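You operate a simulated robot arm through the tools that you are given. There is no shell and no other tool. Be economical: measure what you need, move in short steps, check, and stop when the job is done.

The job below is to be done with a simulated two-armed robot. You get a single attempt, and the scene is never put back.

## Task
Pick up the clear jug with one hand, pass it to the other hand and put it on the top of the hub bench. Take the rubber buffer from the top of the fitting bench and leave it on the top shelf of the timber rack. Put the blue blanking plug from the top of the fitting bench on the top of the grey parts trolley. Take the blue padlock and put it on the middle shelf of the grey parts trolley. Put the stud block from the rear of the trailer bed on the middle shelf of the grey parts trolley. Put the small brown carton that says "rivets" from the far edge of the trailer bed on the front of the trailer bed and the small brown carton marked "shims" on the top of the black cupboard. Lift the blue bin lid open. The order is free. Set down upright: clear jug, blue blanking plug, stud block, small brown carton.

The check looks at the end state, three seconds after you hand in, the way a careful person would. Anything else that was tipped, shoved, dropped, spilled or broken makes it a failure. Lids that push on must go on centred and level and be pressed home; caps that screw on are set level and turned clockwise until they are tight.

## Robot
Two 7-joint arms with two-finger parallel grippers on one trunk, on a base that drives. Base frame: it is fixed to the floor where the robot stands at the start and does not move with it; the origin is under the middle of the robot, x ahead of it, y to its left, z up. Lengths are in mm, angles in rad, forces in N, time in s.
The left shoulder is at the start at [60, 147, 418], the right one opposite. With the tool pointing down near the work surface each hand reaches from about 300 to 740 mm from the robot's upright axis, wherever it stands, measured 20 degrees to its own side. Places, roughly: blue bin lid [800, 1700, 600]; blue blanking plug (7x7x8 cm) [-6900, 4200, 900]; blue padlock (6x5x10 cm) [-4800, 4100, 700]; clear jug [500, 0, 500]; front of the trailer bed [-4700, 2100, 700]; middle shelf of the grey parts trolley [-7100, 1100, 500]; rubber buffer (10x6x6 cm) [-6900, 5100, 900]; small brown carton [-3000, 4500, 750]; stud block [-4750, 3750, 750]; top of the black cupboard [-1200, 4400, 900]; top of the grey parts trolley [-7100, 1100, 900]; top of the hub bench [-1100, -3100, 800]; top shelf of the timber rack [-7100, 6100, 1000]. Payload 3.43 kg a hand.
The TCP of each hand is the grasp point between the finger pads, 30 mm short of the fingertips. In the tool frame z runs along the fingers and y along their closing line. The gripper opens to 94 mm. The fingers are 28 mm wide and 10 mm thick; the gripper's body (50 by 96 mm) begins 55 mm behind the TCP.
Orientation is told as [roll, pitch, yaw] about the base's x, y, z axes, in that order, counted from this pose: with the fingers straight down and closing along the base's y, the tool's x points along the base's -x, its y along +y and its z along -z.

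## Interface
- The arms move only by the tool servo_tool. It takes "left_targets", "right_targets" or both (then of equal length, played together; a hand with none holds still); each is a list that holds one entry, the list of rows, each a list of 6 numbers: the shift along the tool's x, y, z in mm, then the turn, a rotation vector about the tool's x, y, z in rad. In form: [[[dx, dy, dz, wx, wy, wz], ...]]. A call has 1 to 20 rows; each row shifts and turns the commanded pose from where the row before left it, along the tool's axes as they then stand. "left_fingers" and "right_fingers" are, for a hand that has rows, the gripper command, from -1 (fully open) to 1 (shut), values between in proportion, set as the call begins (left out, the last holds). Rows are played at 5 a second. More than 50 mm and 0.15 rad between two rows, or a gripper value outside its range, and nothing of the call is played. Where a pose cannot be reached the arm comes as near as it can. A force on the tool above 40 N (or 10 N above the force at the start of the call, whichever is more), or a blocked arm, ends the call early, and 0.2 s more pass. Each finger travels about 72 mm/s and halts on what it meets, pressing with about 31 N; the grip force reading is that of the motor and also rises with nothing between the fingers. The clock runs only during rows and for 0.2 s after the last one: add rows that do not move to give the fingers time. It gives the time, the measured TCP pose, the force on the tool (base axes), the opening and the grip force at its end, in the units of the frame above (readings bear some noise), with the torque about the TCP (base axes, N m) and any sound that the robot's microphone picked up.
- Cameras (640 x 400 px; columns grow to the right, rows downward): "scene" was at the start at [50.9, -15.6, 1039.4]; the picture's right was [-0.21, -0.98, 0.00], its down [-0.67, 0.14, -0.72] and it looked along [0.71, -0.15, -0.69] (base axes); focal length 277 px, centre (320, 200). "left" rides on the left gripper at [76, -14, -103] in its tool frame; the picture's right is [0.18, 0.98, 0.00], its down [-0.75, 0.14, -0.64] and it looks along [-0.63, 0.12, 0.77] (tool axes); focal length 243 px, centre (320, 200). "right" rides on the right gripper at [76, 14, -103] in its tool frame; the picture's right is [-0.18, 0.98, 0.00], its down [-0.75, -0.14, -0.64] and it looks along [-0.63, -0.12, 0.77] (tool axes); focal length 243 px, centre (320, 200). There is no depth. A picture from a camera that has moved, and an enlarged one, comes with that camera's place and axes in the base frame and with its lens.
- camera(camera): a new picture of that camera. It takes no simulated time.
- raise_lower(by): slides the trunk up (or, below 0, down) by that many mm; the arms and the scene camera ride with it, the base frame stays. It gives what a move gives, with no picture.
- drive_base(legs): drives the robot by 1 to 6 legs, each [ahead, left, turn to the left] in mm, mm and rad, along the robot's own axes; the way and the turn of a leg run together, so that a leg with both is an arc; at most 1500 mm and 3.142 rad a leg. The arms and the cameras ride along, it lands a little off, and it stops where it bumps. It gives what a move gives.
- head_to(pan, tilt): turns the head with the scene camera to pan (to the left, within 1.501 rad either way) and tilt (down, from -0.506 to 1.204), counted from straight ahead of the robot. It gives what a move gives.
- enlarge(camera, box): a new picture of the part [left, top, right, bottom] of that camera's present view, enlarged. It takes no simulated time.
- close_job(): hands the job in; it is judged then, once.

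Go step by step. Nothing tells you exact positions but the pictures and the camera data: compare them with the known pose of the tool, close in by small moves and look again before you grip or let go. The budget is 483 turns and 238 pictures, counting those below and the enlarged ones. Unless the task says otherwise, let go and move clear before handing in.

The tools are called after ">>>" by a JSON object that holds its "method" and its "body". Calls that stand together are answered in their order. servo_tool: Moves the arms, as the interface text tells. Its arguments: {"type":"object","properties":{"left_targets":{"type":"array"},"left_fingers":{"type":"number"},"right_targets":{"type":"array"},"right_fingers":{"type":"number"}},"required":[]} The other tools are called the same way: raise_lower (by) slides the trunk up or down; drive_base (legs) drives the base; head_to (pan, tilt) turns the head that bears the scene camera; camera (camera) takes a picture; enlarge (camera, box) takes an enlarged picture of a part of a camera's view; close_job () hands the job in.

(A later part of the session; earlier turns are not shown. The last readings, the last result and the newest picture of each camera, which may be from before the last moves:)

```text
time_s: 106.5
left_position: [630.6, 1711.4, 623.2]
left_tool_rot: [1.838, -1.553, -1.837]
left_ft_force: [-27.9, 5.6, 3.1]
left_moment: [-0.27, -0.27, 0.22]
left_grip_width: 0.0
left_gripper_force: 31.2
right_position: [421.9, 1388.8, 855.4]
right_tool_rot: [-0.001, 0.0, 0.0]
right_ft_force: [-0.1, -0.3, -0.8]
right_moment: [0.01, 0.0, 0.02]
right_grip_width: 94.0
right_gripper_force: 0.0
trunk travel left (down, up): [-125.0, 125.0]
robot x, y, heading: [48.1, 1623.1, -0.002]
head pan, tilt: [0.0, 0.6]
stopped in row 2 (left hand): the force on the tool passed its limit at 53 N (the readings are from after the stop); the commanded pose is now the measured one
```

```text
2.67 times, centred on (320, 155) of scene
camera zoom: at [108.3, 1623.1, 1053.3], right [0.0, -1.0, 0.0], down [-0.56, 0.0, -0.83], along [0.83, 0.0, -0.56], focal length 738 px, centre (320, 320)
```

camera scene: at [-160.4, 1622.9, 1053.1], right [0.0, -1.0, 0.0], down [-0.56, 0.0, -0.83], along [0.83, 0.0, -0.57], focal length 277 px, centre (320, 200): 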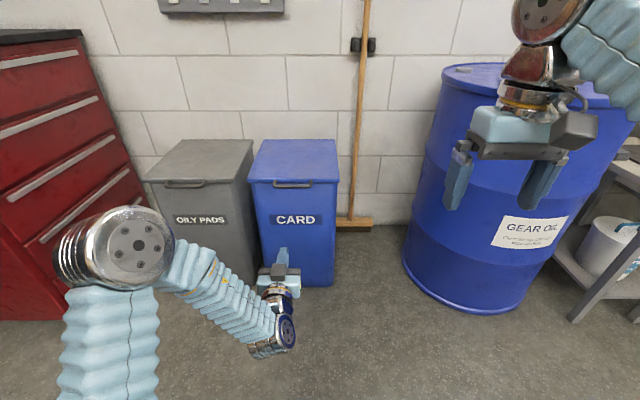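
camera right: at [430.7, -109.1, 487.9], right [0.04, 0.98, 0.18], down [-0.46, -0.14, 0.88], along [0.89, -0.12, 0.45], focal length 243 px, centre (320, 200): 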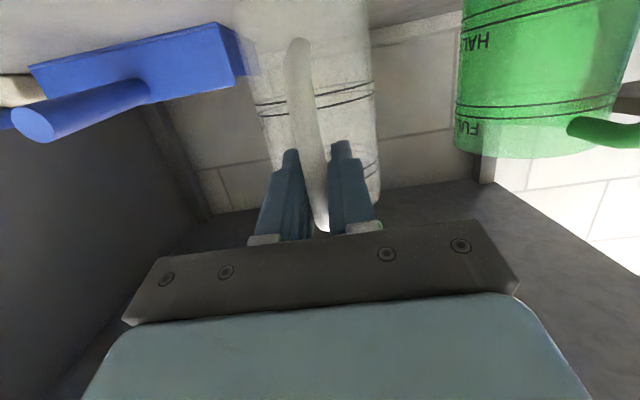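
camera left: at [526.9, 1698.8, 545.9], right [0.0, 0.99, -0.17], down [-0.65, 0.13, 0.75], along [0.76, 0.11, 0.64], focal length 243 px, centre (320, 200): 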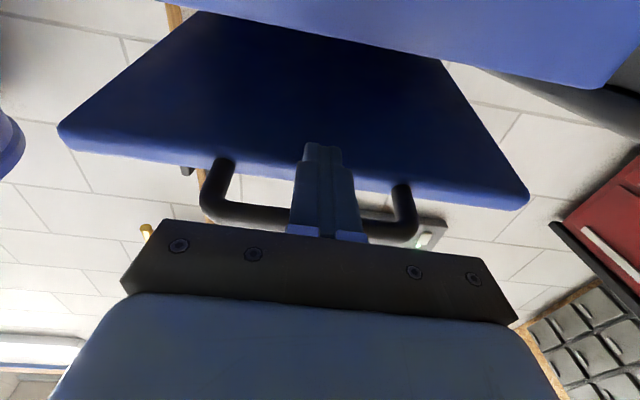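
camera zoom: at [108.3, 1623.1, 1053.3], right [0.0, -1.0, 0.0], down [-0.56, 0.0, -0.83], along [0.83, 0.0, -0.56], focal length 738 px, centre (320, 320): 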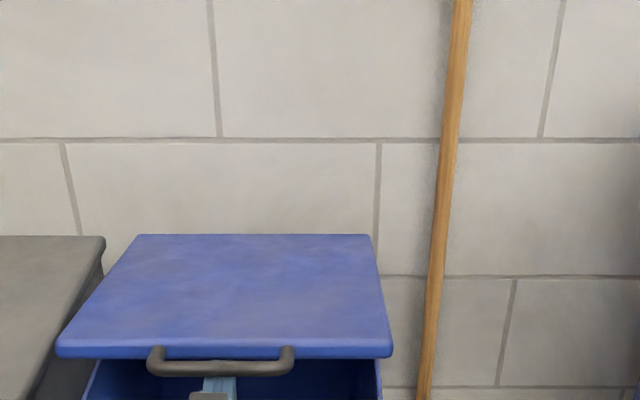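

The fingertips bumped the lid's front lip, which hangs lower than the bar. I'll follow the lid's arc more closely: mostly up, with only slight forward motion.

>>> {"method": "servo_tool", "body": {"left_targets": [[[-4, 0, -5, 0, 0, 0], [-12, 0, 1, 0, 0, 0], [-12, 0, 2, 0, 0, 0], [-12, 0, 2, 0, 0, 0], [-12, 0, 3, 0, 0, 0], [-12, 0, 3, 0, 0, 0], [-12, 0, 4, 0, 0, 0], [-12, 0, 4, 0, 0, 0], [-12, 0, 5, 0, 0, 0], [0, 0, 0, 0, 0, 0]]]}}

>>> {"method": "camera", "body": {"camera": "left"}}

>>> {"method": "enlarge", "body": {"camera": "scene", "box": [200, 80, 440, 230]}}

```text
time_s: 108.7
left_position: [650.8, 1708.5, 722.8]
left_tool_rot: [1.677, -1.553, -1.678]
left_ft_force: [1.4, -0.8, -1.7]
left_moment: [-0.03, 0.04, 0.0]
left_grip_width: 0.3
left_gripper_force: 30.8
right_position: [424.7, 1389.4, 854.6]
right_tool_rot: [0.001, -0.001, -0.001]
right_ft_force: [0.2, -0.4, 0.0]
right_moment: [-0.03, 0.03, -0.02]
right_grip_width: 93.9
right_gripper_force: 0.2
trunk travel left (down, up): [-125.0, 125.0]
robot x, y, heading: [50.8, 1622.1, -0.001]
head pan, tilt: [0.0, 0.6]
```

```text
176 pictures are left
camera left: at [547.6, 1696.7, 645.3], right [0.0, 0.99, -0.17], down [-0.64, 0.13, 0.75], along [0.77, 0.11, 0.63], focal length 243 px, centre (320, 200)
```

left: 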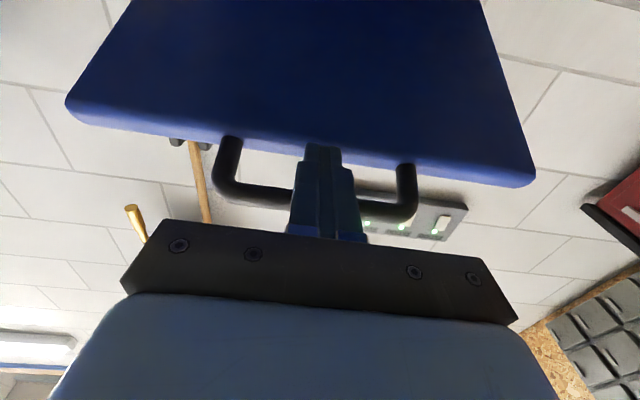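

```text
2.67 times, centred on (320, 155) of scene
camera zoom: at [110.5, 1622.8, 1053.1], right [0.0, -1.0, 0.0], down [-0.57, 0.0, -0.82], along [0.82, 0.0, -0.57], focal length 738 px, centre (320, 320)
```

zoom: 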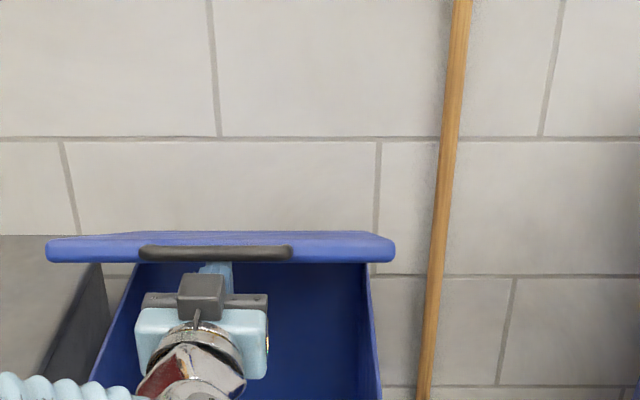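

The lid is at about 26°. I'll dip the fingertips slightly and slide them forward under the lid.

>>> {"method": "servo_tool", "body": {"left_targets": [[[0, 0, 0, 0, 0.12, 0], [0, 0, 0, 0, 0.12, 0], [-4, 0, 9, 0, 0, 0], [-4, 0, 9, 0, 0, 0], [-4, 0, 9, 0, 0, 0], [-4, 0, 9, 0, 0, 0], [-4, 0, 9, 0, 0, 0], [0, 0, 0, 0, 0, 0]]]}}

>>> {"method": "camera", "body": {"camera": "left"}}

>>> {"method": "enlarge", "body": {"camera": "scene", "box": [200, 80, 440, 230]}}

```text
time_s: 109.8
left_position: [668.1, 1708.0, 735.8]
left_tool_rot: [0.074, -1.348, -0.074]
left_ft_force: [-24.5, 5.6, 11.8]
left_moment: [-0.04, -0.24, 0.09]
left_grip_width: 0.0
left_gripper_force: 30.9
right_position: [420.9, 1388.7, 856.0]
right_tool_rot: [0.0, -0.003, -0.001]
right_ft_force: [0.1, 0.0, 0.1]
right_moment: [-0.01, -0.03, 0.0]
right_grip_width: 93.7
right_gripper_force: 0.1
trunk travel left (down, up): [-125.0, 125.0]
robot x, y, heading: [50.7, 1622.4, 0.003]
head pan, tilt: [0.0, 0.6]
stopped in row 5 (left hand): the force on the tool passed its limit at 49 N (the readings are from after the stop); the commanded pose is now the measured one
```

```text
174 pictures are left
camera left: at [549.8, 1696.0, 682.5], right [-0.04, 0.99, -0.16], down [-0.46, 0.13, 0.88], along [0.89, 0.11, 0.45], focal length 243 px, centre (320, 200)
```

left: 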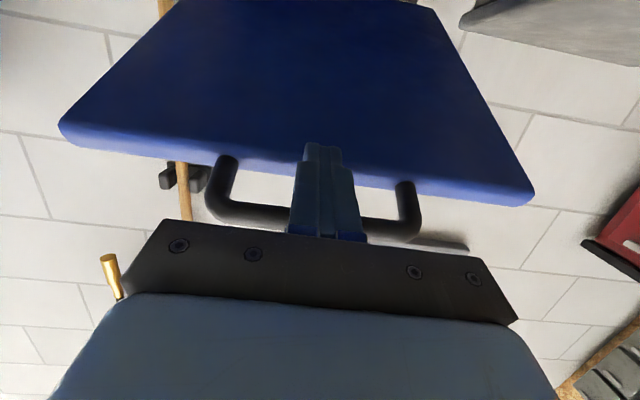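

```text
2.67 times, centred on (320, 155) of scene
camera zoom: at [107.5, 1623.2, 1053.4], right [0.0, -1.0, 0.0], down [-0.56, 0.0, -0.83], along [0.83, 0.0, -0.56], focal length 738 px, centre (320, 320)
```

zoom: 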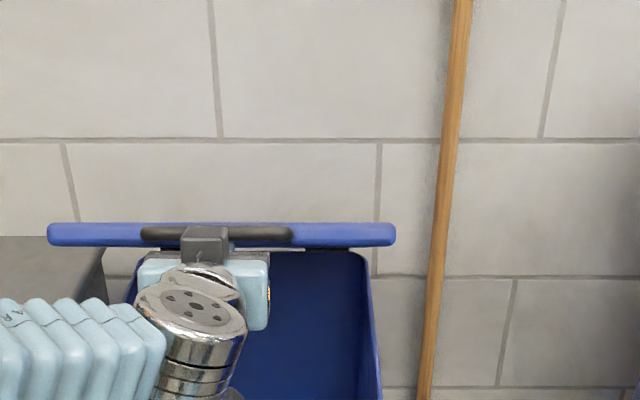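

The lip blocks sliding under, so I'll keep lifting on the bar along the arc, which opens it just as well.

>>> {"method": "servo_tool", "body": {"left_targets": [[[0, 0, -6, 0, -0.12, 0], [-11.8, 0, 5, 0, -0.1, 0], [-11.6, 0, 6, 0, 0, 0], [-11.3, 0, 6.5, 0, 0, 0], [-11, 0, 7, 0, 0, 0], [-10.8, 0, 7.5, 0, 0, 0], [-10.5, 0, 8, 0, 0, 0], [-10.2, 0, 8.5, 0, 0, 0], [-10, 0, 9, 0, 0, 0], [0, 0, 0, 0, 0, 0]]]}}

>>> {"method": "camera", "body": {"camera": "left"}}

>>> {"method": "camera", "body": {"camera": "scene"}}

```text
time_s: 112.0
left_position: [723.3, 1707.4, 819.1]
left_tool_rot: [1.113, -1.552, -1.115]
left_ft_force: [0.6, -0.2, -2.3]
left_moment: [-0.02, 0.05, -0.02]
left_grip_width: 0.1
left_gripper_force: 31.5
right_position: [423.7, 1389.2, 854.5]
right_tool_rot: [0.001, 0.0, 0.0]
right_ft_force: [-1.1, 0.2, -0.4]
right_moment: [0.01, -0.02, 0.01]
right_grip_width: 93.9
right_gripper_force: 0.1
trunk travel left (down, up): [-125.0, 125.0]
robot x, y, heading: [48.9, 1621.6, -0.001]
head pan, tilt: [0.0, 0.6]
```

```text
172 pictures are left
camera left: at [619.3, 1695.1, 743.0], right [0.0, 0.99, -0.17], down [-0.64, 0.13, 0.76], along [0.77, 0.11, 0.63], focal length 243 px, centre (320, 200)
```

left: 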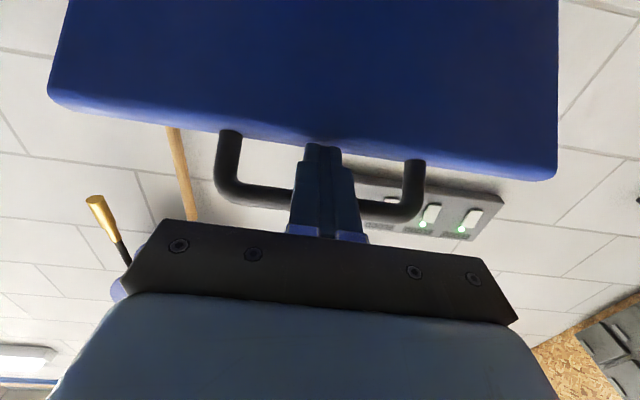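

```text
171 pictures are left
camera scene: at [110.3, 1622.9, 1053.1], right [0.0, -1.0, 0.0], down [-0.57, 0.0, -0.82], along [0.82, 0.0, -0.57], focal length 277 px, centre (320, 200)
```

scene: 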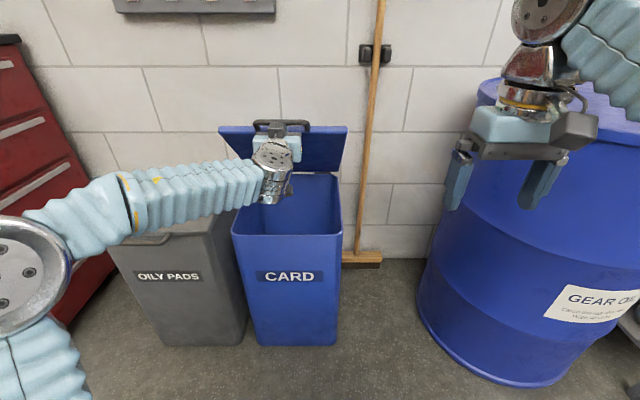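

About 45° open. I'll continue along the arc.

>>> {"method": "servo_tool", "body": {"left_targets": [[[-9.3, 0, 9, 0, 0, 0], [-8.9, 0, 9.5, 0, 0, 0], [-8.5, 0, 10, 0, 0, 0], [-8, 0, 10.4, 0, 0, 0], [-7.6, 0, 10.8, 0, 0, 0], [-7.2, 0, 11, 0, 0, 0], [-6.8, 0, 11.4, 0, 0, 0], [-6.4, 0, 11.7, 0, 0, 0], [0, 0, 0, 0, 0, 0]]]}}

>>> {"method": "camera", "body": {"camera": "left"}}

>>> {"method": "camera", "body": {"camera": "scene"}}

```text
time_s: 114.0
left_position: [806.9, 1705.4, 880.3]
left_tool_rot: [1.107, -1.552, -1.107]
left_ft_force: [-1.7, 0.1, 0.4]
left_moment: [0.03, -0.02, -0.01]
left_grip_width: 0.2
left_gripper_force: 30.8
right_position: [424.7, 1387.9, 854.4]
right_tool_rot: [-0.001, -0.001, 0.0]
right_ft_force: [0.0, -0.9, 0.2]
right_moment: [0.04, -0.01, -0.03]
right_grip_width: 94.2
right_gripper_force: 0.0
trunk travel left (down, up): [-125.0, 125.0]
robot x, y, heading: [47.0, 1621.6, -0.002]
head pan, tilt: [0.0, 0.6]
```

```text
170 pictures are left
camera left: at [703.7, 1693.6, 804.0], right [0.0, 0.99, -0.17], down [-0.64, 0.13, 0.76], along [0.77, 0.11, 0.63], focal length 243 px, centre (320, 200)
```

left: 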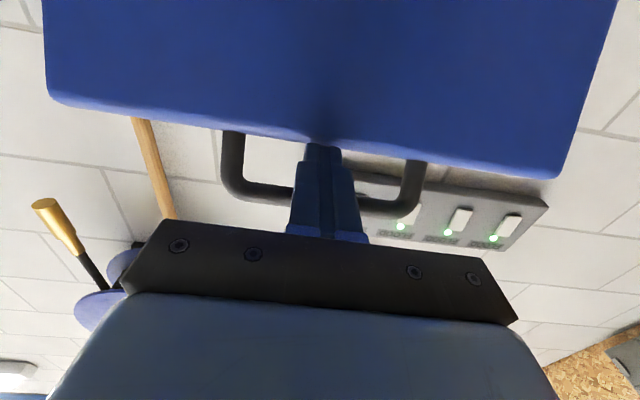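

```text
169 pictures are left
camera scene: at [109.9, 1622.8, 1053.1], right [0.0, -1.0, 0.0], down [-0.56, 0.0, -0.83], along [0.83, 0.0, -0.56], focal length 277 px, centre (320, 200)
```

scene: 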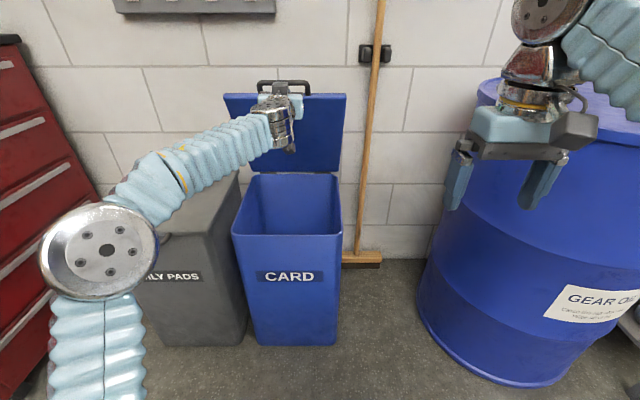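

About 60° open. A few more arc steps, then I'll finish by driving forward.

>>> {"method": "servo_tool", "body": {"left_targets": [[[-6.3, 0, 11.5, 0, 0, 0], [-6, 0, 11.8, 0, 0, 0], [-5.5, 0, 12, 0, 0, 0], [-5, 0, 12.2, 0, 0, 0], [-4.5, 0, 12.4, 0, 0, 0], [-4, 0, 12.6, 0, 0, 0], [-3.5, 0, 12.8, 0, 0, 0], [-3, 0, 13, 0, 0, 0], [0, 0, 0, 0, 0, 0]]]}}

>>> {"method": "camera", "body": {"camera": "scene"}}

```text
time_s: 116.0
left_position: [873.5, 1705.8, 907.9]
left_tool_rot: [1.117, -1.552, -1.119]
left_ft_force: [-0.7, -0.7, -0.6]
left_moment: [0.0, 0.02, -0.03]
left_grip_width: 0.0
left_gripper_force: 31.1
left hand out of reach, approached as far as the arm can: row 6, 7, 8
right_position: [423.3, 1389.8, 854.3]
right_tool_rot: [-0.001, 0.0, 0.0]
right_ft_force: [0.0, 0.2, -0.2]
right_moment: [0.0, 0.02, -0.01]
right_grip_width: 94.1
right_gripper_force: 0.1
trunk travel left (down, up): [-125.0, 125.0]
robot x, y, heading: [54.8, 1623.8, 0.001]
head pan, tilt: [0.0, 0.6]
```

```text
168 pictures are left
camera scene: at [110.1, 1622.9, 1053.1], right [0.0, -1.0, 0.0], down [-0.57, 0.0, -0.82], along [0.82, 0.0, -0.57], focal length 277 px, centre (320, 200)
```

scene: 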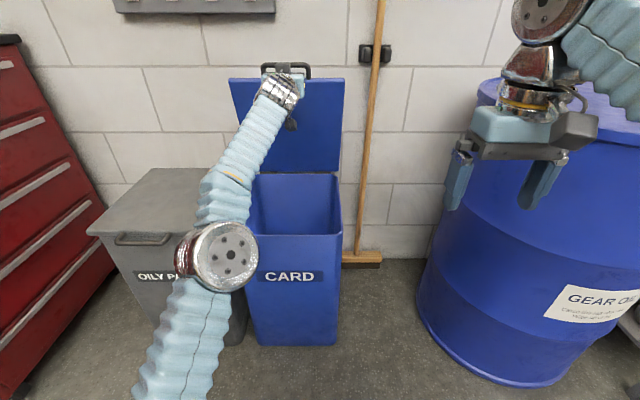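

The arm is at its reach limit with the lid near 72°. I'll push on by driving gently forward.

>>> {"method": "drive_base", "body": {"legs": [[70, 0, 0]]}}

>>> {"method": "camera", "body": {"camera": "scene"}}

>>> {"method": "camera", "body": {"camera": "left"}}

```text
time_s: 117.0
left_position: [943.6, 1706.6, 908.6]
left_tool_rot: [1.125, -1.55, -1.125]
left_ft_force: [0.3, 0.1, 0.3]
left_moment: [0.0, 0.03, -0.01]
left_grip_width: 0.0
left_gripper_force: 31.0
right_position: [493.4, 1389.0, 854.2]
right_tool_rot: [-0.001, -0.001, -0.001]
right_ft_force: [0.7, -0.2, 0.5]
right_moment: [0.0, 0.0, -0.02]
right_grip_width: 94.0
right_gripper_force: 0.2
trunk travel left (down, up): [-125.0, 125.0]
robot x, y, heading: [120.4, 1623.4, -0.003]
head pan, tilt: [0.0, 0.6]
```

```text
167 pictures are left
camera scene: at [180.2, 1622.9, 1053.1], right [0.0, -1.0, 0.0], down [-0.56, 0.0, -0.83], along [0.83, 0.0, -0.56], focal length 277 px, centre (320, 200)
```

scene: 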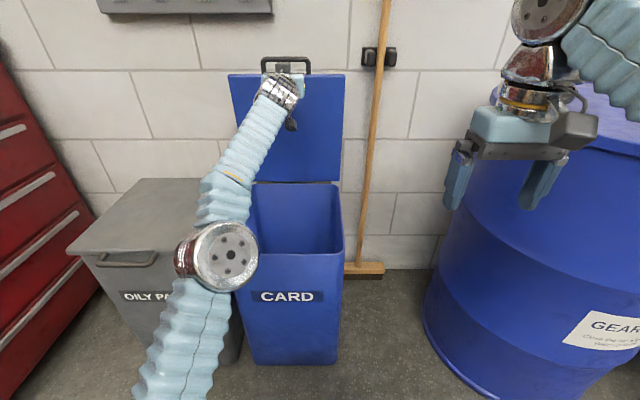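

```text
166 pictures are left
camera left: at [839.9, 1693.1, 832.8], right [0.0, 0.99, -0.17], down [-0.64, 0.13, 0.76], along [0.77, 0.11, 0.63], focal length 243 px, centre (320, 200)
```

left: 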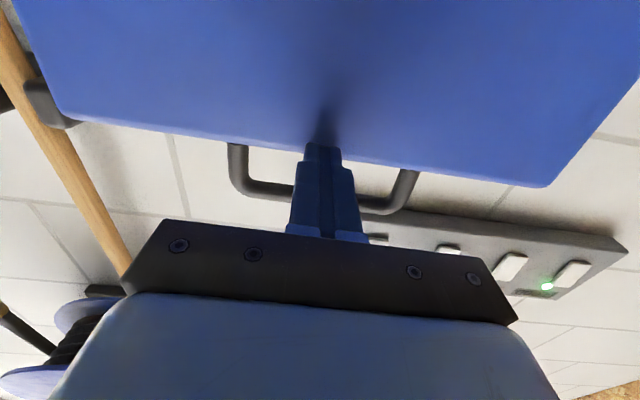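

Nearly vertical. Push on a little further.

>>> {"method": "drive_base", "body": {"legs": [[60, 0, 0]]}}

>>> {"method": "camera", "body": {"camera": "scene"}}

>>> {"method": "camera", "body": {"camera": "left"}}

```text
time_s: 118.0
left_position: [1004.0, 1705.5, 908.1]
left_tool_rot: [1.121, -1.552, -1.124]
left_ft_force: [0.0, 0.4, 0.0]
left_moment: [0.02, 0.0, -0.02]
left_grip_width: 0.0
left_gripper_force: 31.3
right_position: [553.3, 1389.5, 854.4]
right_tool_rot: [-0.001, -0.001, 0.0]
right_ft_force: [0.5, -0.1, 0.1]
right_moment: [0.01, 0.02, 0.04]
right_grip_width: 93.9
right_gripper_force: 0.1
trunk travel left (down, up): [-125.0, 125.0]
robot x, y, heading: [184.4, 1621.3, -0.001]
head pan, tilt: [0.0, 0.6]
```

```text
165 pictures are left
camera scene: at [240.2, 1622.9, 1053.1], right [0.0, -1.0, 0.0], down [-0.56, 0.0, -0.83], along [0.83, 0.0, -0.56], focal length 277 px, centre (320, 200)
```

scene: 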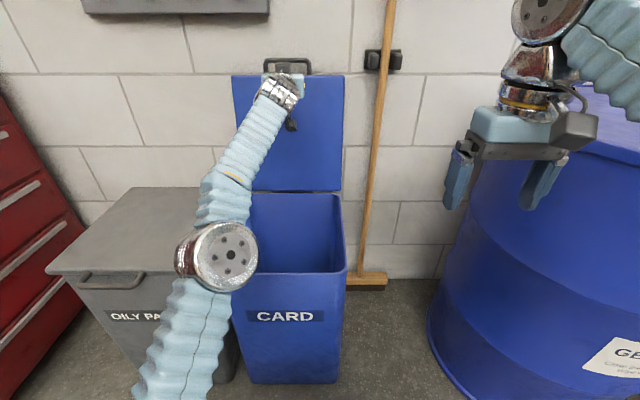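

```text
164 pictures are left
camera left: at [899.9, 1693.4, 832.7], right [0.0, 0.99, -0.17], down [-0.64, 0.13, 0.76], along [0.77, 0.11, 0.63], focal length 243 px, centre (320, 200)
```

left: 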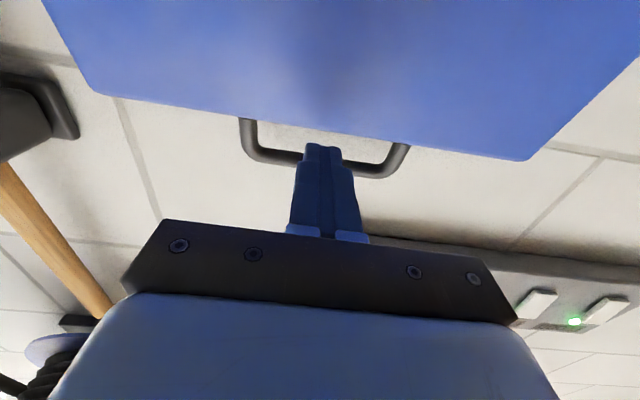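

The lid seems to have gone past vertical, away from the fingers. I'll back off and see whether it stays.

>>> {"method": "drive_base", "body": {"legs": [[-350, 0, 0]]}}

>>> {"method": "camera", "body": {"camera": "scene"}}

```text
time_s: 120.2
left_position: [656.6, 1707.1, 908.8]
left_tool_rot: [1.111, -1.55, -1.112]
left_ft_force: [-0.2, 0.5, 0.2]
left_moment: [0.03, 0.01, -0.03]
left_grip_width: 0.0
left_gripper_force: 30.7
right_position: [208.0, 1388.7, 854.7]
right_tool_rot: [-0.001, 0.0, 0.001]
right_ft_force: [-1.3, 0.0, 0.3]
right_moment: [0.0, 0.02, 0.02]
right_grip_width: 94.0
right_gripper_force: 0.1
trunk travel left (down, up): [-125.0, 125.0]
robot x, y, heading: [-168.3, 1622.0, 0.004]
head pan, tilt: [0.0, 0.6]
```

```text
163 pictures are left
camera scene: at [-106.3, 1622.6, 1053.1], right [0.0, -1.0, 0.0], down [-0.57, 0.0, -0.82], along [0.82, 0.0, -0.57], focal length 277 px, centre (320, 200)
```

scene: 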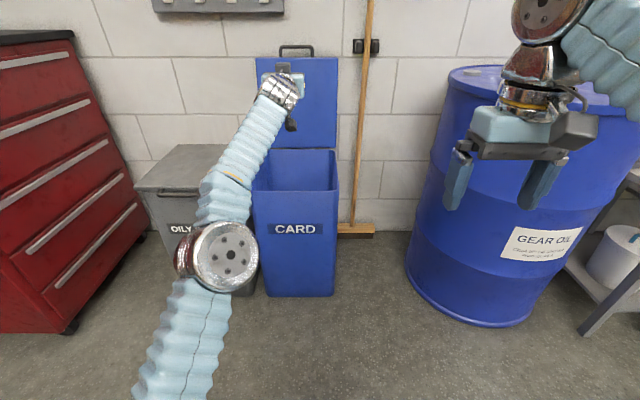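

The bin lid stays open. I'll fold the left arm back to a neutral pose, and then turn to survey the rest of the shop.

>>> {"method": "servo_tool", "body": {"left_targets": [[[20, 0, -45, 0, 0, 0], [20, 0, -45, 0, 0, 0], [20, 0, -45, 0, 0, 0], [20, 0, -45, 0, 0, 0], [20, 0, -45, 0, 0, 0], [20, 0, -45, 0, 0, 0], [20, 0, -45, 0, 0, 0], [20, 0, -45, 0, 0, 0], [0, 0, 0, 0, 0.14, 0], [0, 0, 0, 0, 0.14, 0], [0, 0, 0, 0, 0.14, 0], [0, 0, 0, 0, 0.14, 0], [0, 0, 0, 0, 0.14, 0], [0, 0, 0, 0, 0.14, 0], [0, 0, 0, 0, 0.14, 0], [0, 0, 0, 0, 0.14, 0], [0, 0, 0, 0, 0.14, 0], [0, 0, 0, 0, 0.14, 0], [0, 0, 0, 0, 0.14, 0]]], "left_fingers": -1}}

>>> {"method": "drive_base", "body": {"legs": [[-900, 0, 0], [0, 0, 1.57]]}}

>>> {"method": "head_to", "body": {"pan": 0.9, "tilt": 0.2}}

>>> {"method": "camera", "body": {"camera": "scene"}}

>>> {"method": "head_to", "body": {"pan": -0.1, "tilt": 0.2}}

>>> {"method": "camera", "body": {"camera": "scene"}}

```text
time_s: 124.2
left_position: [295.5, 1709.1, 751.9]
left_tool_rot: [0.019, -0.022, 0.004]
left_ft_force: [-0.7, 0.0, 0.3]
left_moment: [0.02, -0.03, 0.0]
left_grip_width: 94.2
left_gripper_force: 0.1
right_position: [208.4, 1388.7, 855.6]
right_tool_rot: [0.001, 0.0, 0.003]
right_ft_force: [0.0, -1.0, 0.1]
right_moment: [0.03, -0.03, -0.02]
right_grip_width: 94.0
right_gripper_force: 0.0
trunk travel left (down, up): [-125.0, 125.0]
robot x, y, heading: [-165.2, 1619.1, -0.002]
head pan, tilt: [0.0, 0.6]
```

```text
time_s: 131.1
left_position: [-791.7, 1996.2, 752.7]
left_tool_rot: [0.0, -0.019, 0.762]
left_ft_force: [0.8, -10.4, 3.5]
left_moment: [0.28, 0.14, 0.31]
left_grip_width: 89.7
left_gripper_force: 0.0
right_position: [-631.5, 1719.4, 855.5]
right_tool_rot: [0.003, -0.002, 0.788]
right_ft_force: [-0.5, 0.4, -0.2]
right_moment: [-0.04, -0.01, 0.03]
right_grip_width: 94.0
right_gripper_force: 0.0
trunk travel left (down, up): [-125.0, 125.0]
robot x, y, heading: [-1055.3, 1621.6, 0.789]
head pan, tilt: [0.0, 0.6]
stopped in leg 2: the force on the tool passed its limit at 70 N (the readings are from after the stop); the commanded pose is now the measured one
```

```text
time_s: 132.3
left_position: [-791.0, 1998.3, 753.2]
left_tool_rot: [0.002, -0.02, 0.763]
left_ft_force: [-2.3, -17.6, 3.3]
left_moment: [0.35, 0.1, 0.65]
left_grip_width: 88.1
left_gripper_force: 0.1
right_position: [-631.9, 1720.3, 855.4]
right_tool_rot: [0.001, -0.002, 0.788]
right_ft_force: [-0.4, -0.1, -1.3]
right_moment: [0.0, -0.01, 0.0]
right_grip_width: 94.0
right_gripper_force: 0.0
trunk travel left (down, up): [-125.0, 125.0]
robot x, y, heading: [-1060.1, 1620.8, 0.787]
head pan, tilt: [0.901, 0.201]
```

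```text
162 pictures are left
camera scene: at [-1090.7, 1692.2, 1089.9], right [0.99, 0.12, 0.0], down [0.02, -0.2, -0.98], along [-0.11, 0.97, -0.2], focal length 277 px, centre (320, 200)
```

scene: 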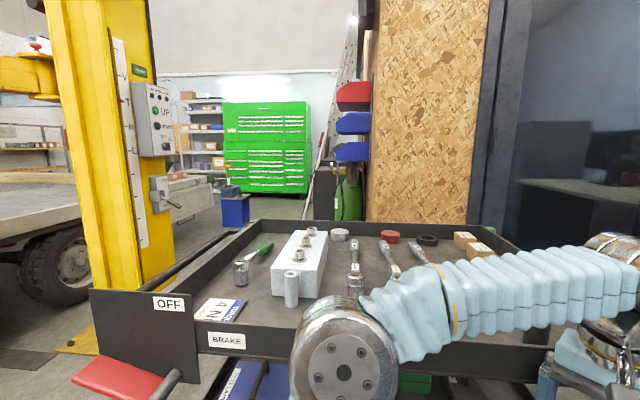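

```text
time_s: 133.5
left_position: [-792.6, 1998.0, 752.2]
left_tool_rot: [0.003, -0.019, 0.765]
left_ft_force: [-4.9, -18.7, 0.4]
left_moment: [0.18, -0.05, 0.78]
left_grip_width: 87.5
left_gripper_force: 0.2
right_position: [-631.8, 1719.6, 854.1]
right_tool_rot: [-0.001, -0.001, 0.788]
right_ft_force: [-0.2, 0.8, -0.8]
right_moment: [0.04, 0.01, 0.0]
right_grip_width: 94.1
right_gripper_force: 0.1
trunk travel left (down, up): [-125.0, 125.0]
robot x, y, heading: [-1056.8, 1617.7, 0.79]
head pan, tilt: [-0.099, 0.201]
```

```text
161 pictures are left
camera scene: at [-1007.9, 1659.0, 1089.9], right [0.64, -0.77, 0.0], down [-0.15, -0.13, -0.98], along [0.76, 0.62, -0.2], focal length 277 px, centre (320, 200)
```

scene: 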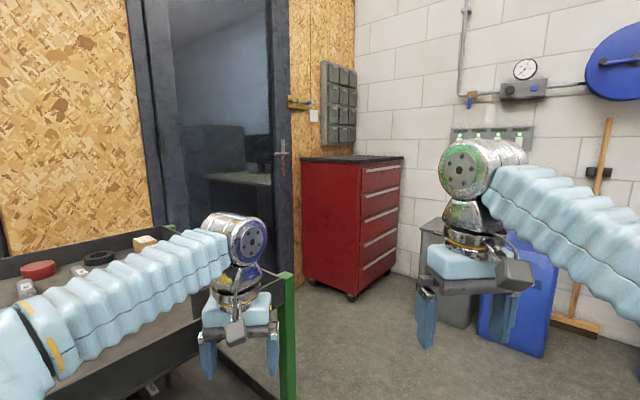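

The left hand has touched the rim of the black-tray cart while turning. I'll turn back at once to relieve it and check the cart.

>>> {"method": "drive_base", "body": {"legs": [[0, 0, -0.25], [0, -300, 0]]}}

>>> {"method": "head_to", "body": {"pan": 0.9, "tilt": 0.35}}

>>> {"method": "camera", "body": {"camera": "scene"}}

```text
time_s: 136.4
left_position: [-552.4, 1662.9, 751.7]
left_tool_rot: [0.002, -0.017, 0.512]
left_ft_force: [1.1, -0.6, 0.3]
left_moment: [0.03, -0.01, -0.01]
left_grip_width: 93.9
left_gripper_force: 0.1
right_position: [-466.6, 1353.1, 854.7]
right_tool_rot: [0.0, 0.0, 0.538]
right_ft_force: [0.2, -0.8, 0.0]
right_moment: [-0.02, 0.01, 0.0]
right_grip_width: 94.2
right_gripper_force: 0.1
trunk travel left (down, up): [-125.0, 125.0]
robot x, y, heading: [-905.7, 1360.5, 0.537]
head pan, tilt: [-0.099, 0.201]
```

```text
time_s: 137.7
left_position: [-552.2, 1663.0, 751.4]
left_tool_rot: [0.002, -0.018, 0.514]
left_ft_force: [0.6, 0.1, 0.5]
left_moment: [0.01, -0.03, -0.03]
left_grip_width: 93.9
left_gripper_force: 0.1
right_position: [-466.3, 1354.1, 855.3]
right_tool_rot: [0.001, 0.001, 0.539]
right_ft_force: [0.0, 0.1, 0.3]
right_moment: [0.03, -0.02, 0.02]
right_grip_width: 93.8
right_gripper_force: 0.0
trunk travel left (down, up): [-125.0, 125.0]
robot x, y, heading: [-906.7, 1362.9, 0.535]
head pan, tilt: [0.901, 0.351]
```

```text
160 pictures are left
camera scene: at [-918.3, 1441.4, 1075.9], right [0.99, -0.13, 0.0], down [-0.05, -0.34, -0.94], along [0.13, 0.93, -0.34], focal length 277 px, centre (320, 200)
```

scene: 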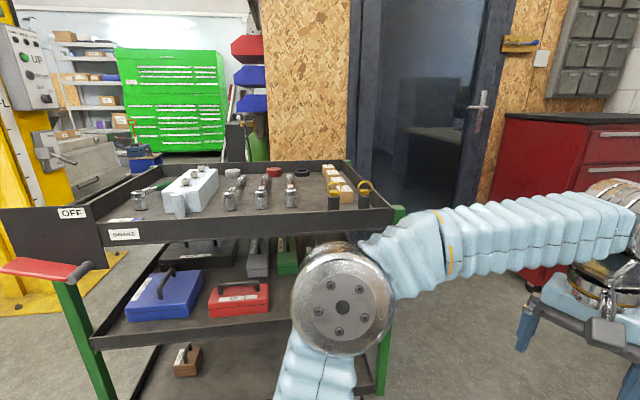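

The cart held firm against the contact, and its contents are upright. I'll move well clear to the south-west, then turn to face west and look at the trailer.

>>> {"method": "drive_base", "body": {"legs": [[-594, -415, 0], [0, 0, 2.6]]}}

>>> {"method": "head_to", "body": {"pan": -0.5, "tilt": 0.15}}

>>> {"method": "camera", "body": {"camera": "scene"}}

```text
time_s: 139.4
left_position: [-574.6, 1529.4, 750.5]
left_tool_rot: [0.004, -0.016, 0.459]
left_ft_force: [-0.9, 0.3, 0.5]
left_moment: [0.05, 0.01, -0.04]
left_grip_width: 93.9
left_gripper_force: 0.0
right_position: [-504.9, 1215.2, 854.3]
right_tool_rot: [0.002, 0.0, 0.483]
right_ft_force: [-0.5, 0.5, -0.7]
right_moment: [0.02, -0.01, 0.0]
right_grip_width: 94.2
right_gripper_force: 0.2
trunk travel left (down, up): [-125.0, 125.0]
robot x, y, heading: [-940.3, 1246.8, 0.483]
head pan, tilt: [0.901, 0.351]
stopped in leg 1: the robot was blocked; the commanded pose is now the measured one
```

```text
time_s: 140.9
left_position: [-573.8, 1528.2, 751.9]
left_tool_rot: [0.005, -0.016, 0.46]
left_ft_force: [-0.1, 0.1, -0.6]
left_moment: [0.0, 0.02, -0.02]
left_grip_width: 93.9
left_gripper_force: 0.0
right_position: [-505.1, 1214.7, 853.6]
right_tool_rot: [0.0, 0.001, 0.484]
right_ft_force: [-0.4, -0.3, -0.1]
right_moment: [0.0, 0.02, -0.02]
right_grip_width: 93.9
right_gripper_force: 0.1
trunk travel left (down, up): [-125.0, 125.0]
robot x, y, heading: [-943.6, 1248.2, 0.483]
head pan, tilt: [-0.499, 0.15]
```

```text
159 pictures are left
camera scene: at [-876.2, 1234.5, 1094.5], right [-0.02, -1.0, 0.0], down [-0.15, 0.0, -0.99], along [0.99, -0.02, -0.15], focal length 277 px, centre (320, 200)
```

scene: 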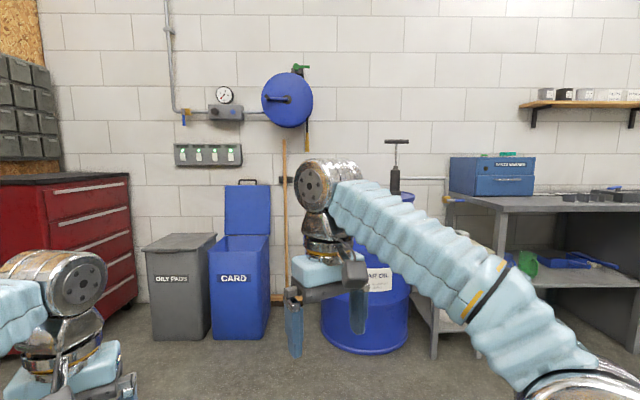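

Something behind blocks the base. I'll move forward a little, turn left part-way and look.

>>> {"method": "drive_base", "body": {"legs": [[120, 60, 0], [0, 0, 1.2]]}}

>>> {"method": "head_to", "body": {"pan": 1.45, "tilt": 0.5}}

>>> {"method": "camera", "body": {"camera": "scene"}}

```text
time_s: 145.3
left_position: [-998.1, 1799.6, 751.0]
left_tool_rot: [0.003, -0.016, 1.674]
left_ft_force: [-0.4, 0.1, -0.5]
left_moment: [0.0, 0.02, 0.01]
left_grip_width: 94.2
left_gripper_force: 0.0
right_position: [-680.1, 1756.7, 853.8]
right_tool_rot: [0.002, -0.001, 1.697]
right_ft_force: [1.1, 0.3, 0.1]
right_moment: [-0.03, 0.0, -0.01]
right_grip_width: 93.8
right_gripper_force: 0.0
trunk travel left (down, up): [-125.0, 125.0]
robot x, y, heading: [-862.0, 1356.5, 1.7]
head pan, tilt: [-0.499, 0.15]
```

```text
time_s: 147.2
left_position: [-997.7, 1800.9, 750.9]
left_tool_rot: [0.005, -0.015, 1.675]
left_ft_force: [0.2, -0.1, 0.3]
left_moment: [-0.01, 0.03, -0.02]
left_grip_width: 94.0
left_gripper_force: 0.1
right_position: [-680.0, 1756.3, 854.2]
right_tool_rot: [0.001, 0.0, 1.699]
right_ft_force: [0.3, 0.1, 0.4]
right_moment: [-0.01, 0.0, 0.01]
right_grip_width: 94.3
right_gripper_force: 0.1
trunk travel left (down, up): [-125.0, 125.0]
robot x, y, heading: [-862.7, 1362.0, 1.698]
head pan, tilt: [1.45, 0.499]
```

```text
158 pictures are left
camera scene: at [-950.4, 1328.1, 1062.2], right [-0.01, 1.0, 0.0], down [0.48, 0.0, -0.88], along [-0.88, -0.01, -0.48], focal length 277 px, centre (320, 200)
```

scene: 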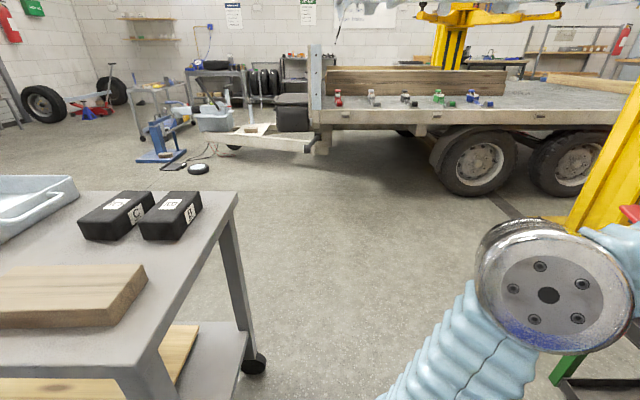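

West of me is a grey service trolley at about [-1560, 1080] and beyond it the trailer. I'll turn to face west and look south for what blocked me.

>>> {"method": "drive_base", "body": {"legs": [[0, 0, 1.44]]}}

>>> {"method": "head_to", "body": {"pan": 1.2, "tilt": 0.6}}

>>> {"method": "camera", "body": {"camera": "scene"}}

```text
time_s: 151.1
left_position: [-1321.8, 1278.9, 751.5]
left_tool_rot: [0.005, -0.016, 3.117]
left_ft_force: [0.1, 0.0, 0.5]
left_moment: [0.02, -0.01, -0.04]
left_grip_width: 94.2
left_gripper_force: 0.0
right_position: [-1235.2, 1588.5, 854.6]
right_tool_rot: [-0.001, 0.0, 3.141]
right_ft_force: [0.5, 0.2, 0.1]
right_moment: [-0.04, -0.02, 0.0]
right_grip_width: 94.0
right_gripper_force: 0.0
trunk travel left (down, up): [-125.0, 125.0]
robot x, y, heading: [-865.3, 1354.0, 3.144]
head pan, tilt: [1.45, 0.499]
```

```text
time_s: 151.9
left_position: [-1320.0, 1278.8, 750.9]
left_tool_rot: [0.003, -0.016, 3.116]
left_ft_force: [0.1, -0.5, 0.1]
left_moment: [-0.01, 0.01, -0.01]
left_grip_width: 93.8
left_gripper_force: 0.1
right_position: [-1234.9, 1589.4, 853.6]
right_tool_rot: [0.0, 0.001, 3.142]
right_ft_force: [0.0, -0.8, -0.9]
right_moment: [-0.05, 0.0, 0.0]
right_grip_width: 94.2
right_gripper_force: 0.0
trunk travel left (down, up): [-125.0, 125.0]
robot x, y, heading: [-861.7, 1351.6, 3.139]
head pan, tilt: [1.201, 0.6]
```

```text
157 pictures are left
camera scene: at [-865.3, 1276.0, 1053.1], right [-0.93, 0.36, 0.0], down [0.2, 0.53, -0.83], along [-0.3, -0.77, -0.56], focal length 277 px, centre (320, 200)
```

scene: 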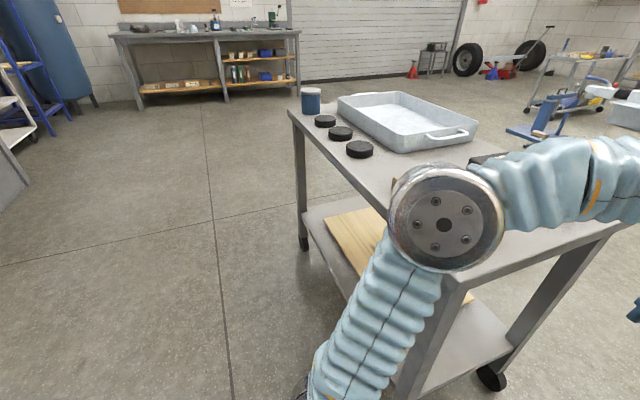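

The trolley's north edge is at y≈1120 and the cart's south edge at about y≈2040. I'll centre myself between them and drive west, then turn north.

>>> {"method": "drive_base", "body": {"legs": [[0, -180, 0], [1050, 0, 0]]}}

>>> {"method": "head_to", "body": {"pan": -1.2, "tilt": 0.2}}

>>> {"method": "camera", "body": {"camera": "scene"}}

```text
time_s: 158.4
left_position: [-2372.2, 1466.2, 750.6]
left_tool_rot: [0.004, -0.015, 3.112]
left_ft_force: [0.0, 0.6, -0.7]
left_moment: [-0.03, 0.01, -0.02]
left_grip_width: 93.7
left_gripper_force: 0.1
right_position: [-2286.2, 1775.7, 853.9]
right_tool_rot: [0.0, 0.0, 3.136]
right_ft_force: [0.2, 0.3, -0.8]
right_moment: [0.01, -0.01, -0.01]
right_grip_width: 93.9
right_gripper_force: 0.0
trunk travel left (down, up): [-125.0, 125.0]
robot x, y, heading: [-1920.1, 1544.1, 3.135]
head pan, tilt: [1.201, 0.6]
```

```text
time_s: 160.6
left_position: [-2373.3, 1466.6, 750.9]
left_tool_rot: [0.005, -0.016, 3.112]
left_ft_force: [-0.2, 0.4, 0.9]
left_moment: [0.0, 0.01, 0.0]
left_grip_width: 93.9
left_gripper_force: 0.1
right_position: [-2285.3, 1775.2, 854.3]
right_tool_rot: [0.001, 0.0, 3.135]
right_ft_force: [-0.2, -0.8, 0.1]
right_moment: [0.01, 0.01, 0.03]
right_grip_width: 94.0
right_gripper_force: 0.1
trunk travel left (down, up): [-125.0, 125.0]
robot x, y, heading: [-1915.9, 1541.5, 3.136]
head pan, tilt: [-1.201, 0.201]
```

```text
156 pictures are left
camera scene: at [-1918.4, 1629.0, 1089.8], right [0.93, 0.36, 0.0], down [0.07, -0.19, -0.98], along [-0.35, 0.92, -0.2], focal length 277 px, centre (320, 200)
```

scene: 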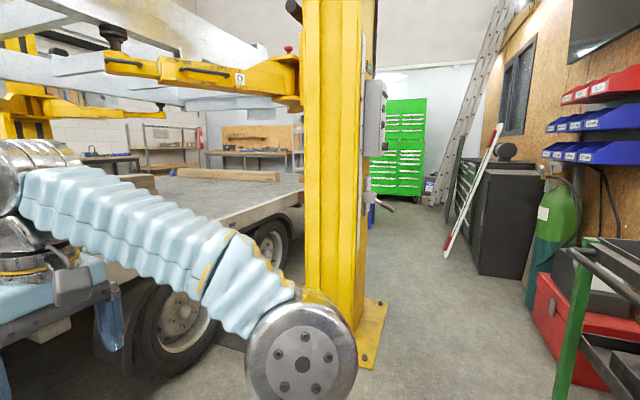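

There's a corridor between the yellow lift post (plate to x≈-2070) and the cart. I'll raise the trunk so the elbows pass over the cart edge, turn north and go along x≈-1690.

>>> {"method": "raise_lower", "body": {"by": 125}}

>>> {"method": "drive_base", "body": {"legs": [[0, 0, -1.565], [0, -215, 0]]}}

>>> {"method": "head_to", "body": {"pan": 0, "tilt": 0.45}}

>>> {"method": "camera", "body": {"camera": "scene"}}

```text
time_s: 162.1
left_position: [-2372.4, 1467.1, 877.3]
left_tool_rot: [0.004, -0.016, 3.112]
left_ft_force: [-0.7, 0.2, 0.6]
left_moment: [0.01, 0.0, 0.0]
left_grip_width: 94.1
left_gripper_force: 0.0
right_position: [-2286.1, 1776.0, 979.5]
right_tool_rot: [0.0, 0.001, 3.134]
right_ft_force: [1.2, -0.7, 0.0]
right_moment: [-0.03, 0.01, -0.01]
right_grip_width: 93.7
right_gripper_force: 0.1
trunk travel left (down, up): [-250.0, 0.0]
robot x, y, heading: [-1920.4, 1538.9, 3.131]
head pan, tilt: [-1.201, 0.201]
```

```text
time_s: 167.6
left_position: [-1773.4, 1995.6, 876.6]
left_tool_rot: [0.005, -0.014, 1.537]
left_ft_force: [-1.2, 0.0, 0.0]
left_moment: [0.0, 0.01, 0.02]
left_grip_width: 94.0
left_gripper_force: 0.0
right_position: [-1461.9, 1908.6, 978.9]
right_tool_rot: [0.001, -0.001, 1.562]
right_ft_force: [0.2, -0.1, 0.3]
right_moment: [0.01, 0.0, -0.02]
right_grip_width: 94.1
right_gripper_force: 0.0
trunk travel left (down, up): [-250.0, 0.0]
robot x, y, heading: [-1696.6, 1537.0, 1.563]
head pan, tilt: [-1.201, 0.201]
```

```text
time_s: 169.0
left_position: [-1772.2, 1996.8, 876.2]
left_tool_rot: [0.004, -0.017, 1.538]
left_ft_force: [-0.9, -0.4, 0.7]
left_moment: [0.03, 0.0, 0.01]
left_grip_width: 94.0
left_gripper_force: 0.1
right_position: [-1462.7, 1909.6, 979.6]
right_tool_rot: [-0.001, 0.0, 1.561]
right_ft_force: [0.3, 0.5, 0.4]
right_moment: [-0.01, 0.0, 0.01]
right_grip_width: 93.8
right_gripper_force: 0.1
trunk travel left (down, up): [-250.0, 0.0]
robot x, y, heading: [-1696.6, 1537.1, 1.561]
head pan, tilt: [0.0, 0.45]
```

```text
155 pictures are left
camera scene: at [-1697.6, 1602.2, 1191.7], right [1.0, -0.01, 0.0], down [0.0, -0.44, -0.9], along [0.01, 0.9, -0.44], focal length 277 px, centre (320, 200)
```

scene: 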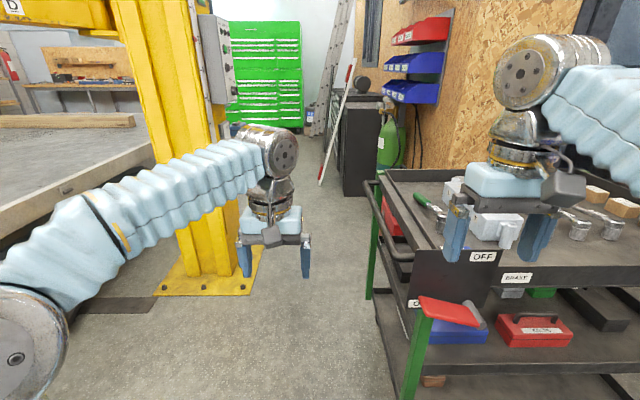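

The route looks clear. I'll drive north in one go of 1450 mm and look again.

>>> {"method": "drive_base", "body": {"legs": [[1450, 0, 0]]}}

>>> {"method": "camera", "body": {"camera": "scene"}}

>>> {"method": "head_to", "body": {"pan": 0.9, "tilt": 0.4}}

>>> {"method": "camera", "body": {"camera": "scene"}}

```text
time_s: 171.8
left_position: [-1768.6, 2334.0, 878.4]
left_tool_rot: [0.007, -0.019, 1.536]
left_ft_force: [-0.4, 0.8, -0.9]
left_moment: [0.03, -0.01, -0.04]
left_grip_width: 94.0
left_gripper_force: 0.0
right_position: [-1457.1, 2240.0, 984.0]
right_tool_rot: [0.0, -0.01, 1.552]
right_ft_force: [0.2, 0.8, -0.5]
right_moment: [-0.04, -0.01, -0.02]
right_grip_width: 94.4
right_gripper_force: 0.0
trunk travel left (down, up): [-250.0, 0.0]
robot x, y, heading: [-1693.6, 1883.4, 1.553]
head pan, tilt: [0.0, 0.45]
stopped in leg 1: the robot was blocked; the commanded pose is now the measured one
```

```text
154 pictures are left
camera scene: at [-1696.0, 1934.7, 1192.6], right [1.0, -0.02, 0.0], down [-0.01, -0.43, -0.9], along [0.02, 0.9, -0.43], focal length 277 px, centre (320, 200)
```

scene: 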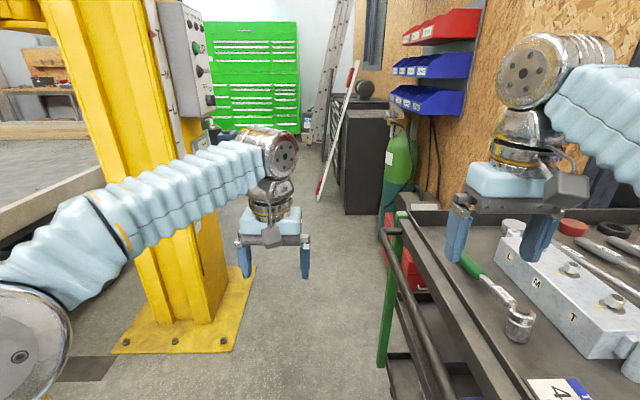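

```text
time_s: 173.1
left_position: [-1768.6, 2332.6, 879.0]
left_tool_rot: [0.006, -0.024, 1.536]
left_ft_force: [-0.6, 0.2, -0.2]
left_moment: [-0.01, 0.02, 0.0]
left_grip_width: 94.0
left_gripper_force: 0.0
right_position: [-1456.6, 2241.1, 984.0]
right_tool_rot: [0.003, -0.012, 1.551]
right_ft_force: [-0.1, 0.0, 0.3]
right_moment: [0.02, 0.03, -0.04]
right_grip_width: 94.2
right_gripper_force: 0.1
trunk travel left (down, up): [-250.0, 0.0]
robot x, y, heading: [-1696.1, 1883.2, 1.553]
head pan, tilt: [0.901, 0.4]
```

```text
153 pictures are left
camera scene: at [-1769.0, 1900.0, 1196.4], right [0.63, 0.77, 0.01], down [0.3, -0.24, -0.92], along [-0.71, 0.59, -0.38], focal length 277 px, centre (320, 200)
```

scene: 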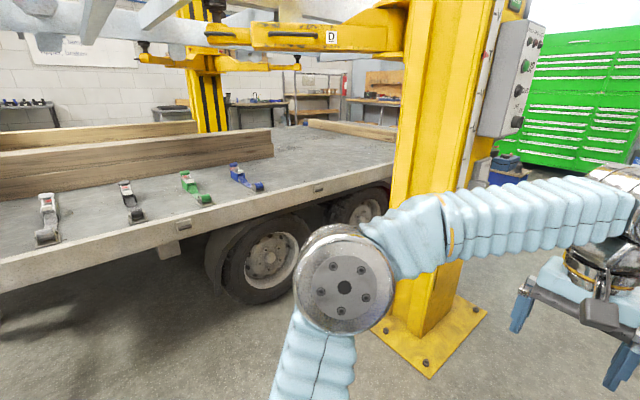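

I'm blocked again, likely the base against the cart's red lever side. I'll back off and inspect it.

>>> {"method": "drive_base", "body": {"legs": [[-250, 0, 0], [0, 150, 0]]}}

>>> {"method": "head_to", "body": {"pan": -0.5, "tilt": 0.75}}

>>> {"method": "camera", "body": {"camera": "scene"}}

```text
time_s: 175.8
left_position: [-1923.7, 2094.7, 873.2]
left_tool_rot: [0.009, -0.01, 1.538]
left_ft_force: [0.8, 1.0, 0.8]
left_moment: [0.02, -0.01, -0.01]
left_grip_width: 93.9
left_gripper_force: 0.0
right_position: [-1611.9, 2004.2, 979.0]
right_tool_rot: [0.0, 0.0, 1.554]
right_ft_force: [-0.7, 1.0, -1.0]
right_moment: [0.01, 0.01, 0.03]
right_grip_width: 94.1
right_gripper_force: 0.1
trunk travel left (down, up): [-250.0, 0.0]
robot x, y, heading: [-1851.4, 1635.9, 1.559]
head pan, tilt: [0.901, 0.4]
```

```text
time_s: 177.4
left_position: [-1923.4, 2095.3, 873.6]
left_tool_rot: [0.007, -0.01, 1.538]
left_ft_force: [0.5, -0.6, -0.2]
left_moment: [-0.01, 0.03, -0.01]
left_grip_width: 93.8
left_gripper_force: 0.0
right_position: [-1611.9, 2004.6, 979.3]
right_tool_rot: [0.0, 0.0, 1.555]
right_ft_force: [-0.1, -0.7, -0.4]
right_moment: [-0.03, -0.02, -0.01]
right_grip_width: 94.4
right_gripper_force: 0.1
trunk travel left (down, up): [-250.0, 0.0]
robot x, y, heading: [-1849.1, 1634.1, 1.559]
head pan, tilt: [-0.499, 0.75]
```

```text
152 pictures are left
camera scene: at [-1810.2, 1679.7, 1165.2], right [0.87, -0.49, 0.0], down [-0.33, -0.59, -0.73], along [0.36, 0.64, -0.68], focal length 277 px, centre (320, 200)
```

scene: 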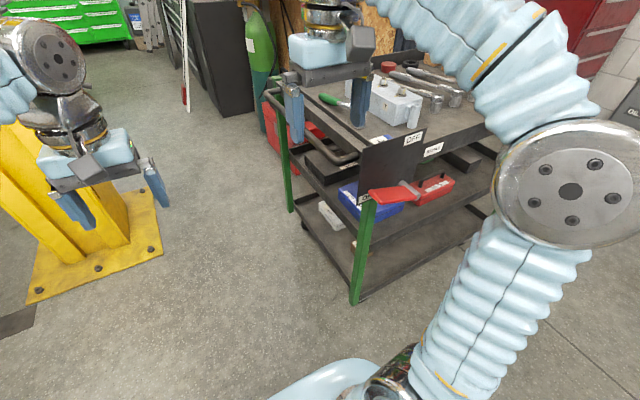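

The cart's brake lever points to ON and it hasn't moved; my right upper arm met its protruding push handle (x≈-1560). I'll extend both arms forward and inwards to narrow the robot, and pass further west.

>>> {"method": "servo_tool", "body": {"left_targets": [[[-24.4, 4.4, 17.2, 0, 0, 0], [-24.4, 4.4, 17.2, 0, 0, 0], [-24.4, 4.4, 17.2, 0, 0, 0], [-24.4, 4.4, 17.2, 0, 0, 0], [-24.4, 4.4, 17.2, 0, 0, 0], [-24.4, 4.4, 17.2, 0, 0, 0], [-24.4, 4.4, 17.2, 0, 0, 0], [-24.4, 4.4, 17.2, 0, 0, 0], [-24.4, 4.4, 17.2, 0, 0, 0]]], "right_targets": [[[-34.5, 14.4, 28.8, 0, 0, 0], [-34.5, 14.4, 28.8, 0, 0, 0], [-34.5, 14.4, 28.8, 0, 0, 0], [-34.5, 14.4, 28.8, 0, 0, 0], [-34.5, 14.4, 28.8, 0, 0, 0], [-34.5, 14.4, 28.8, 0, 0, 0], [-34.5, 14.4, 28.8, 0, 0, 0], [-34.5, 14.4, 28.8, 0, 0, 0], [-34.5, 14.4, 28.8, 0, 0, 0]]]}}

>>> {"method": "head_to", "body": {"pan": 0, "tilt": 0.9}}

>>> {"method": "camera", "body": {"camera": "scene"}}

```text
time_s: 179.4
left_position: [-1955.6, 2313.1, 722.3]
left_tool_rot: [0.006, -0.013, 1.536]
left_ft_force: [0.5, -0.8, 2.4]
left_moment: [0.11, 0.04, 0.01]
left_grip_width: 94.0
left_gripper_force: 0.1
left hand out of reach, approached as far as the arm can: row 9
right_position: [-1736.9, 2307.2, 719.3]
right_tool_rot: [0.0, 0.0, 1.555]
right_ft_force: [0.3, -1.2, 0.3]
right_moment: [0.08, 0.02, 0.01]
right_grip_width: 94.3
right_gripper_force: 0.1
right hand out of reach, approached as far as the arm can: row 9
trunk travel left (down, up): [-250.0, 0.0]
robot x, y, heading: [-1850.2, 1639.0, 1.55]
head pan, tilt: [-0.499, 0.75]
```

```text
time_s: 180.3
left_position: [-1956.7, 2313.0, 720.1]
left_tool_rot: [0.008, -0.012, 1.538]
left_ft_force: [-0.9, 0.2, 0.5]
left_moment: [0.01, 0.01, 0.01]
left_grip_width: 94.2
left_gripper_force: 0.1
right_position: [-1738.6, 2308.3, 716.0]
right_tool_rot: [-0.002, 0.004, 1.556]
right_ft_force: [-0.9, 0.2, -0.1]
right_moment: [0.0, 0.01, -0.01]
right_grip_width: 94.3
right_gripper_force: 0.0
trunk travel left (down, up): [-250.0, 0.0]
robot x, y, heading: [-1850.8, 1637.1, 1.556]
head pan, tilt: [0.0, 0.901]
```

```text
151 pictures are left
camera scene: at [-1849.8, 1683.1, 1153.3], right [1.0, -0.02, 0.0], down [-0.01, -0.78, -0.62], along [0.01, 0.62, -0.78], focal length 277 px, centre (320, 200)
```

scene: 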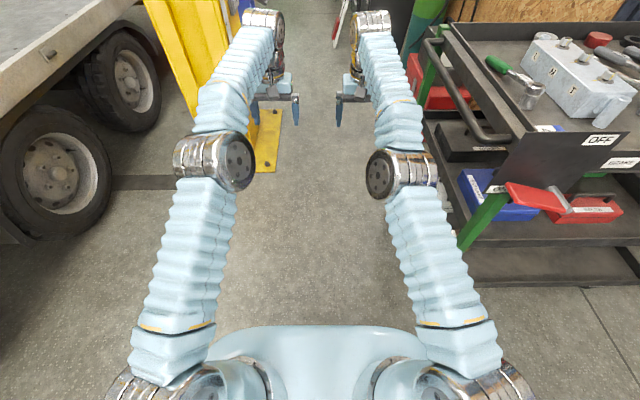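

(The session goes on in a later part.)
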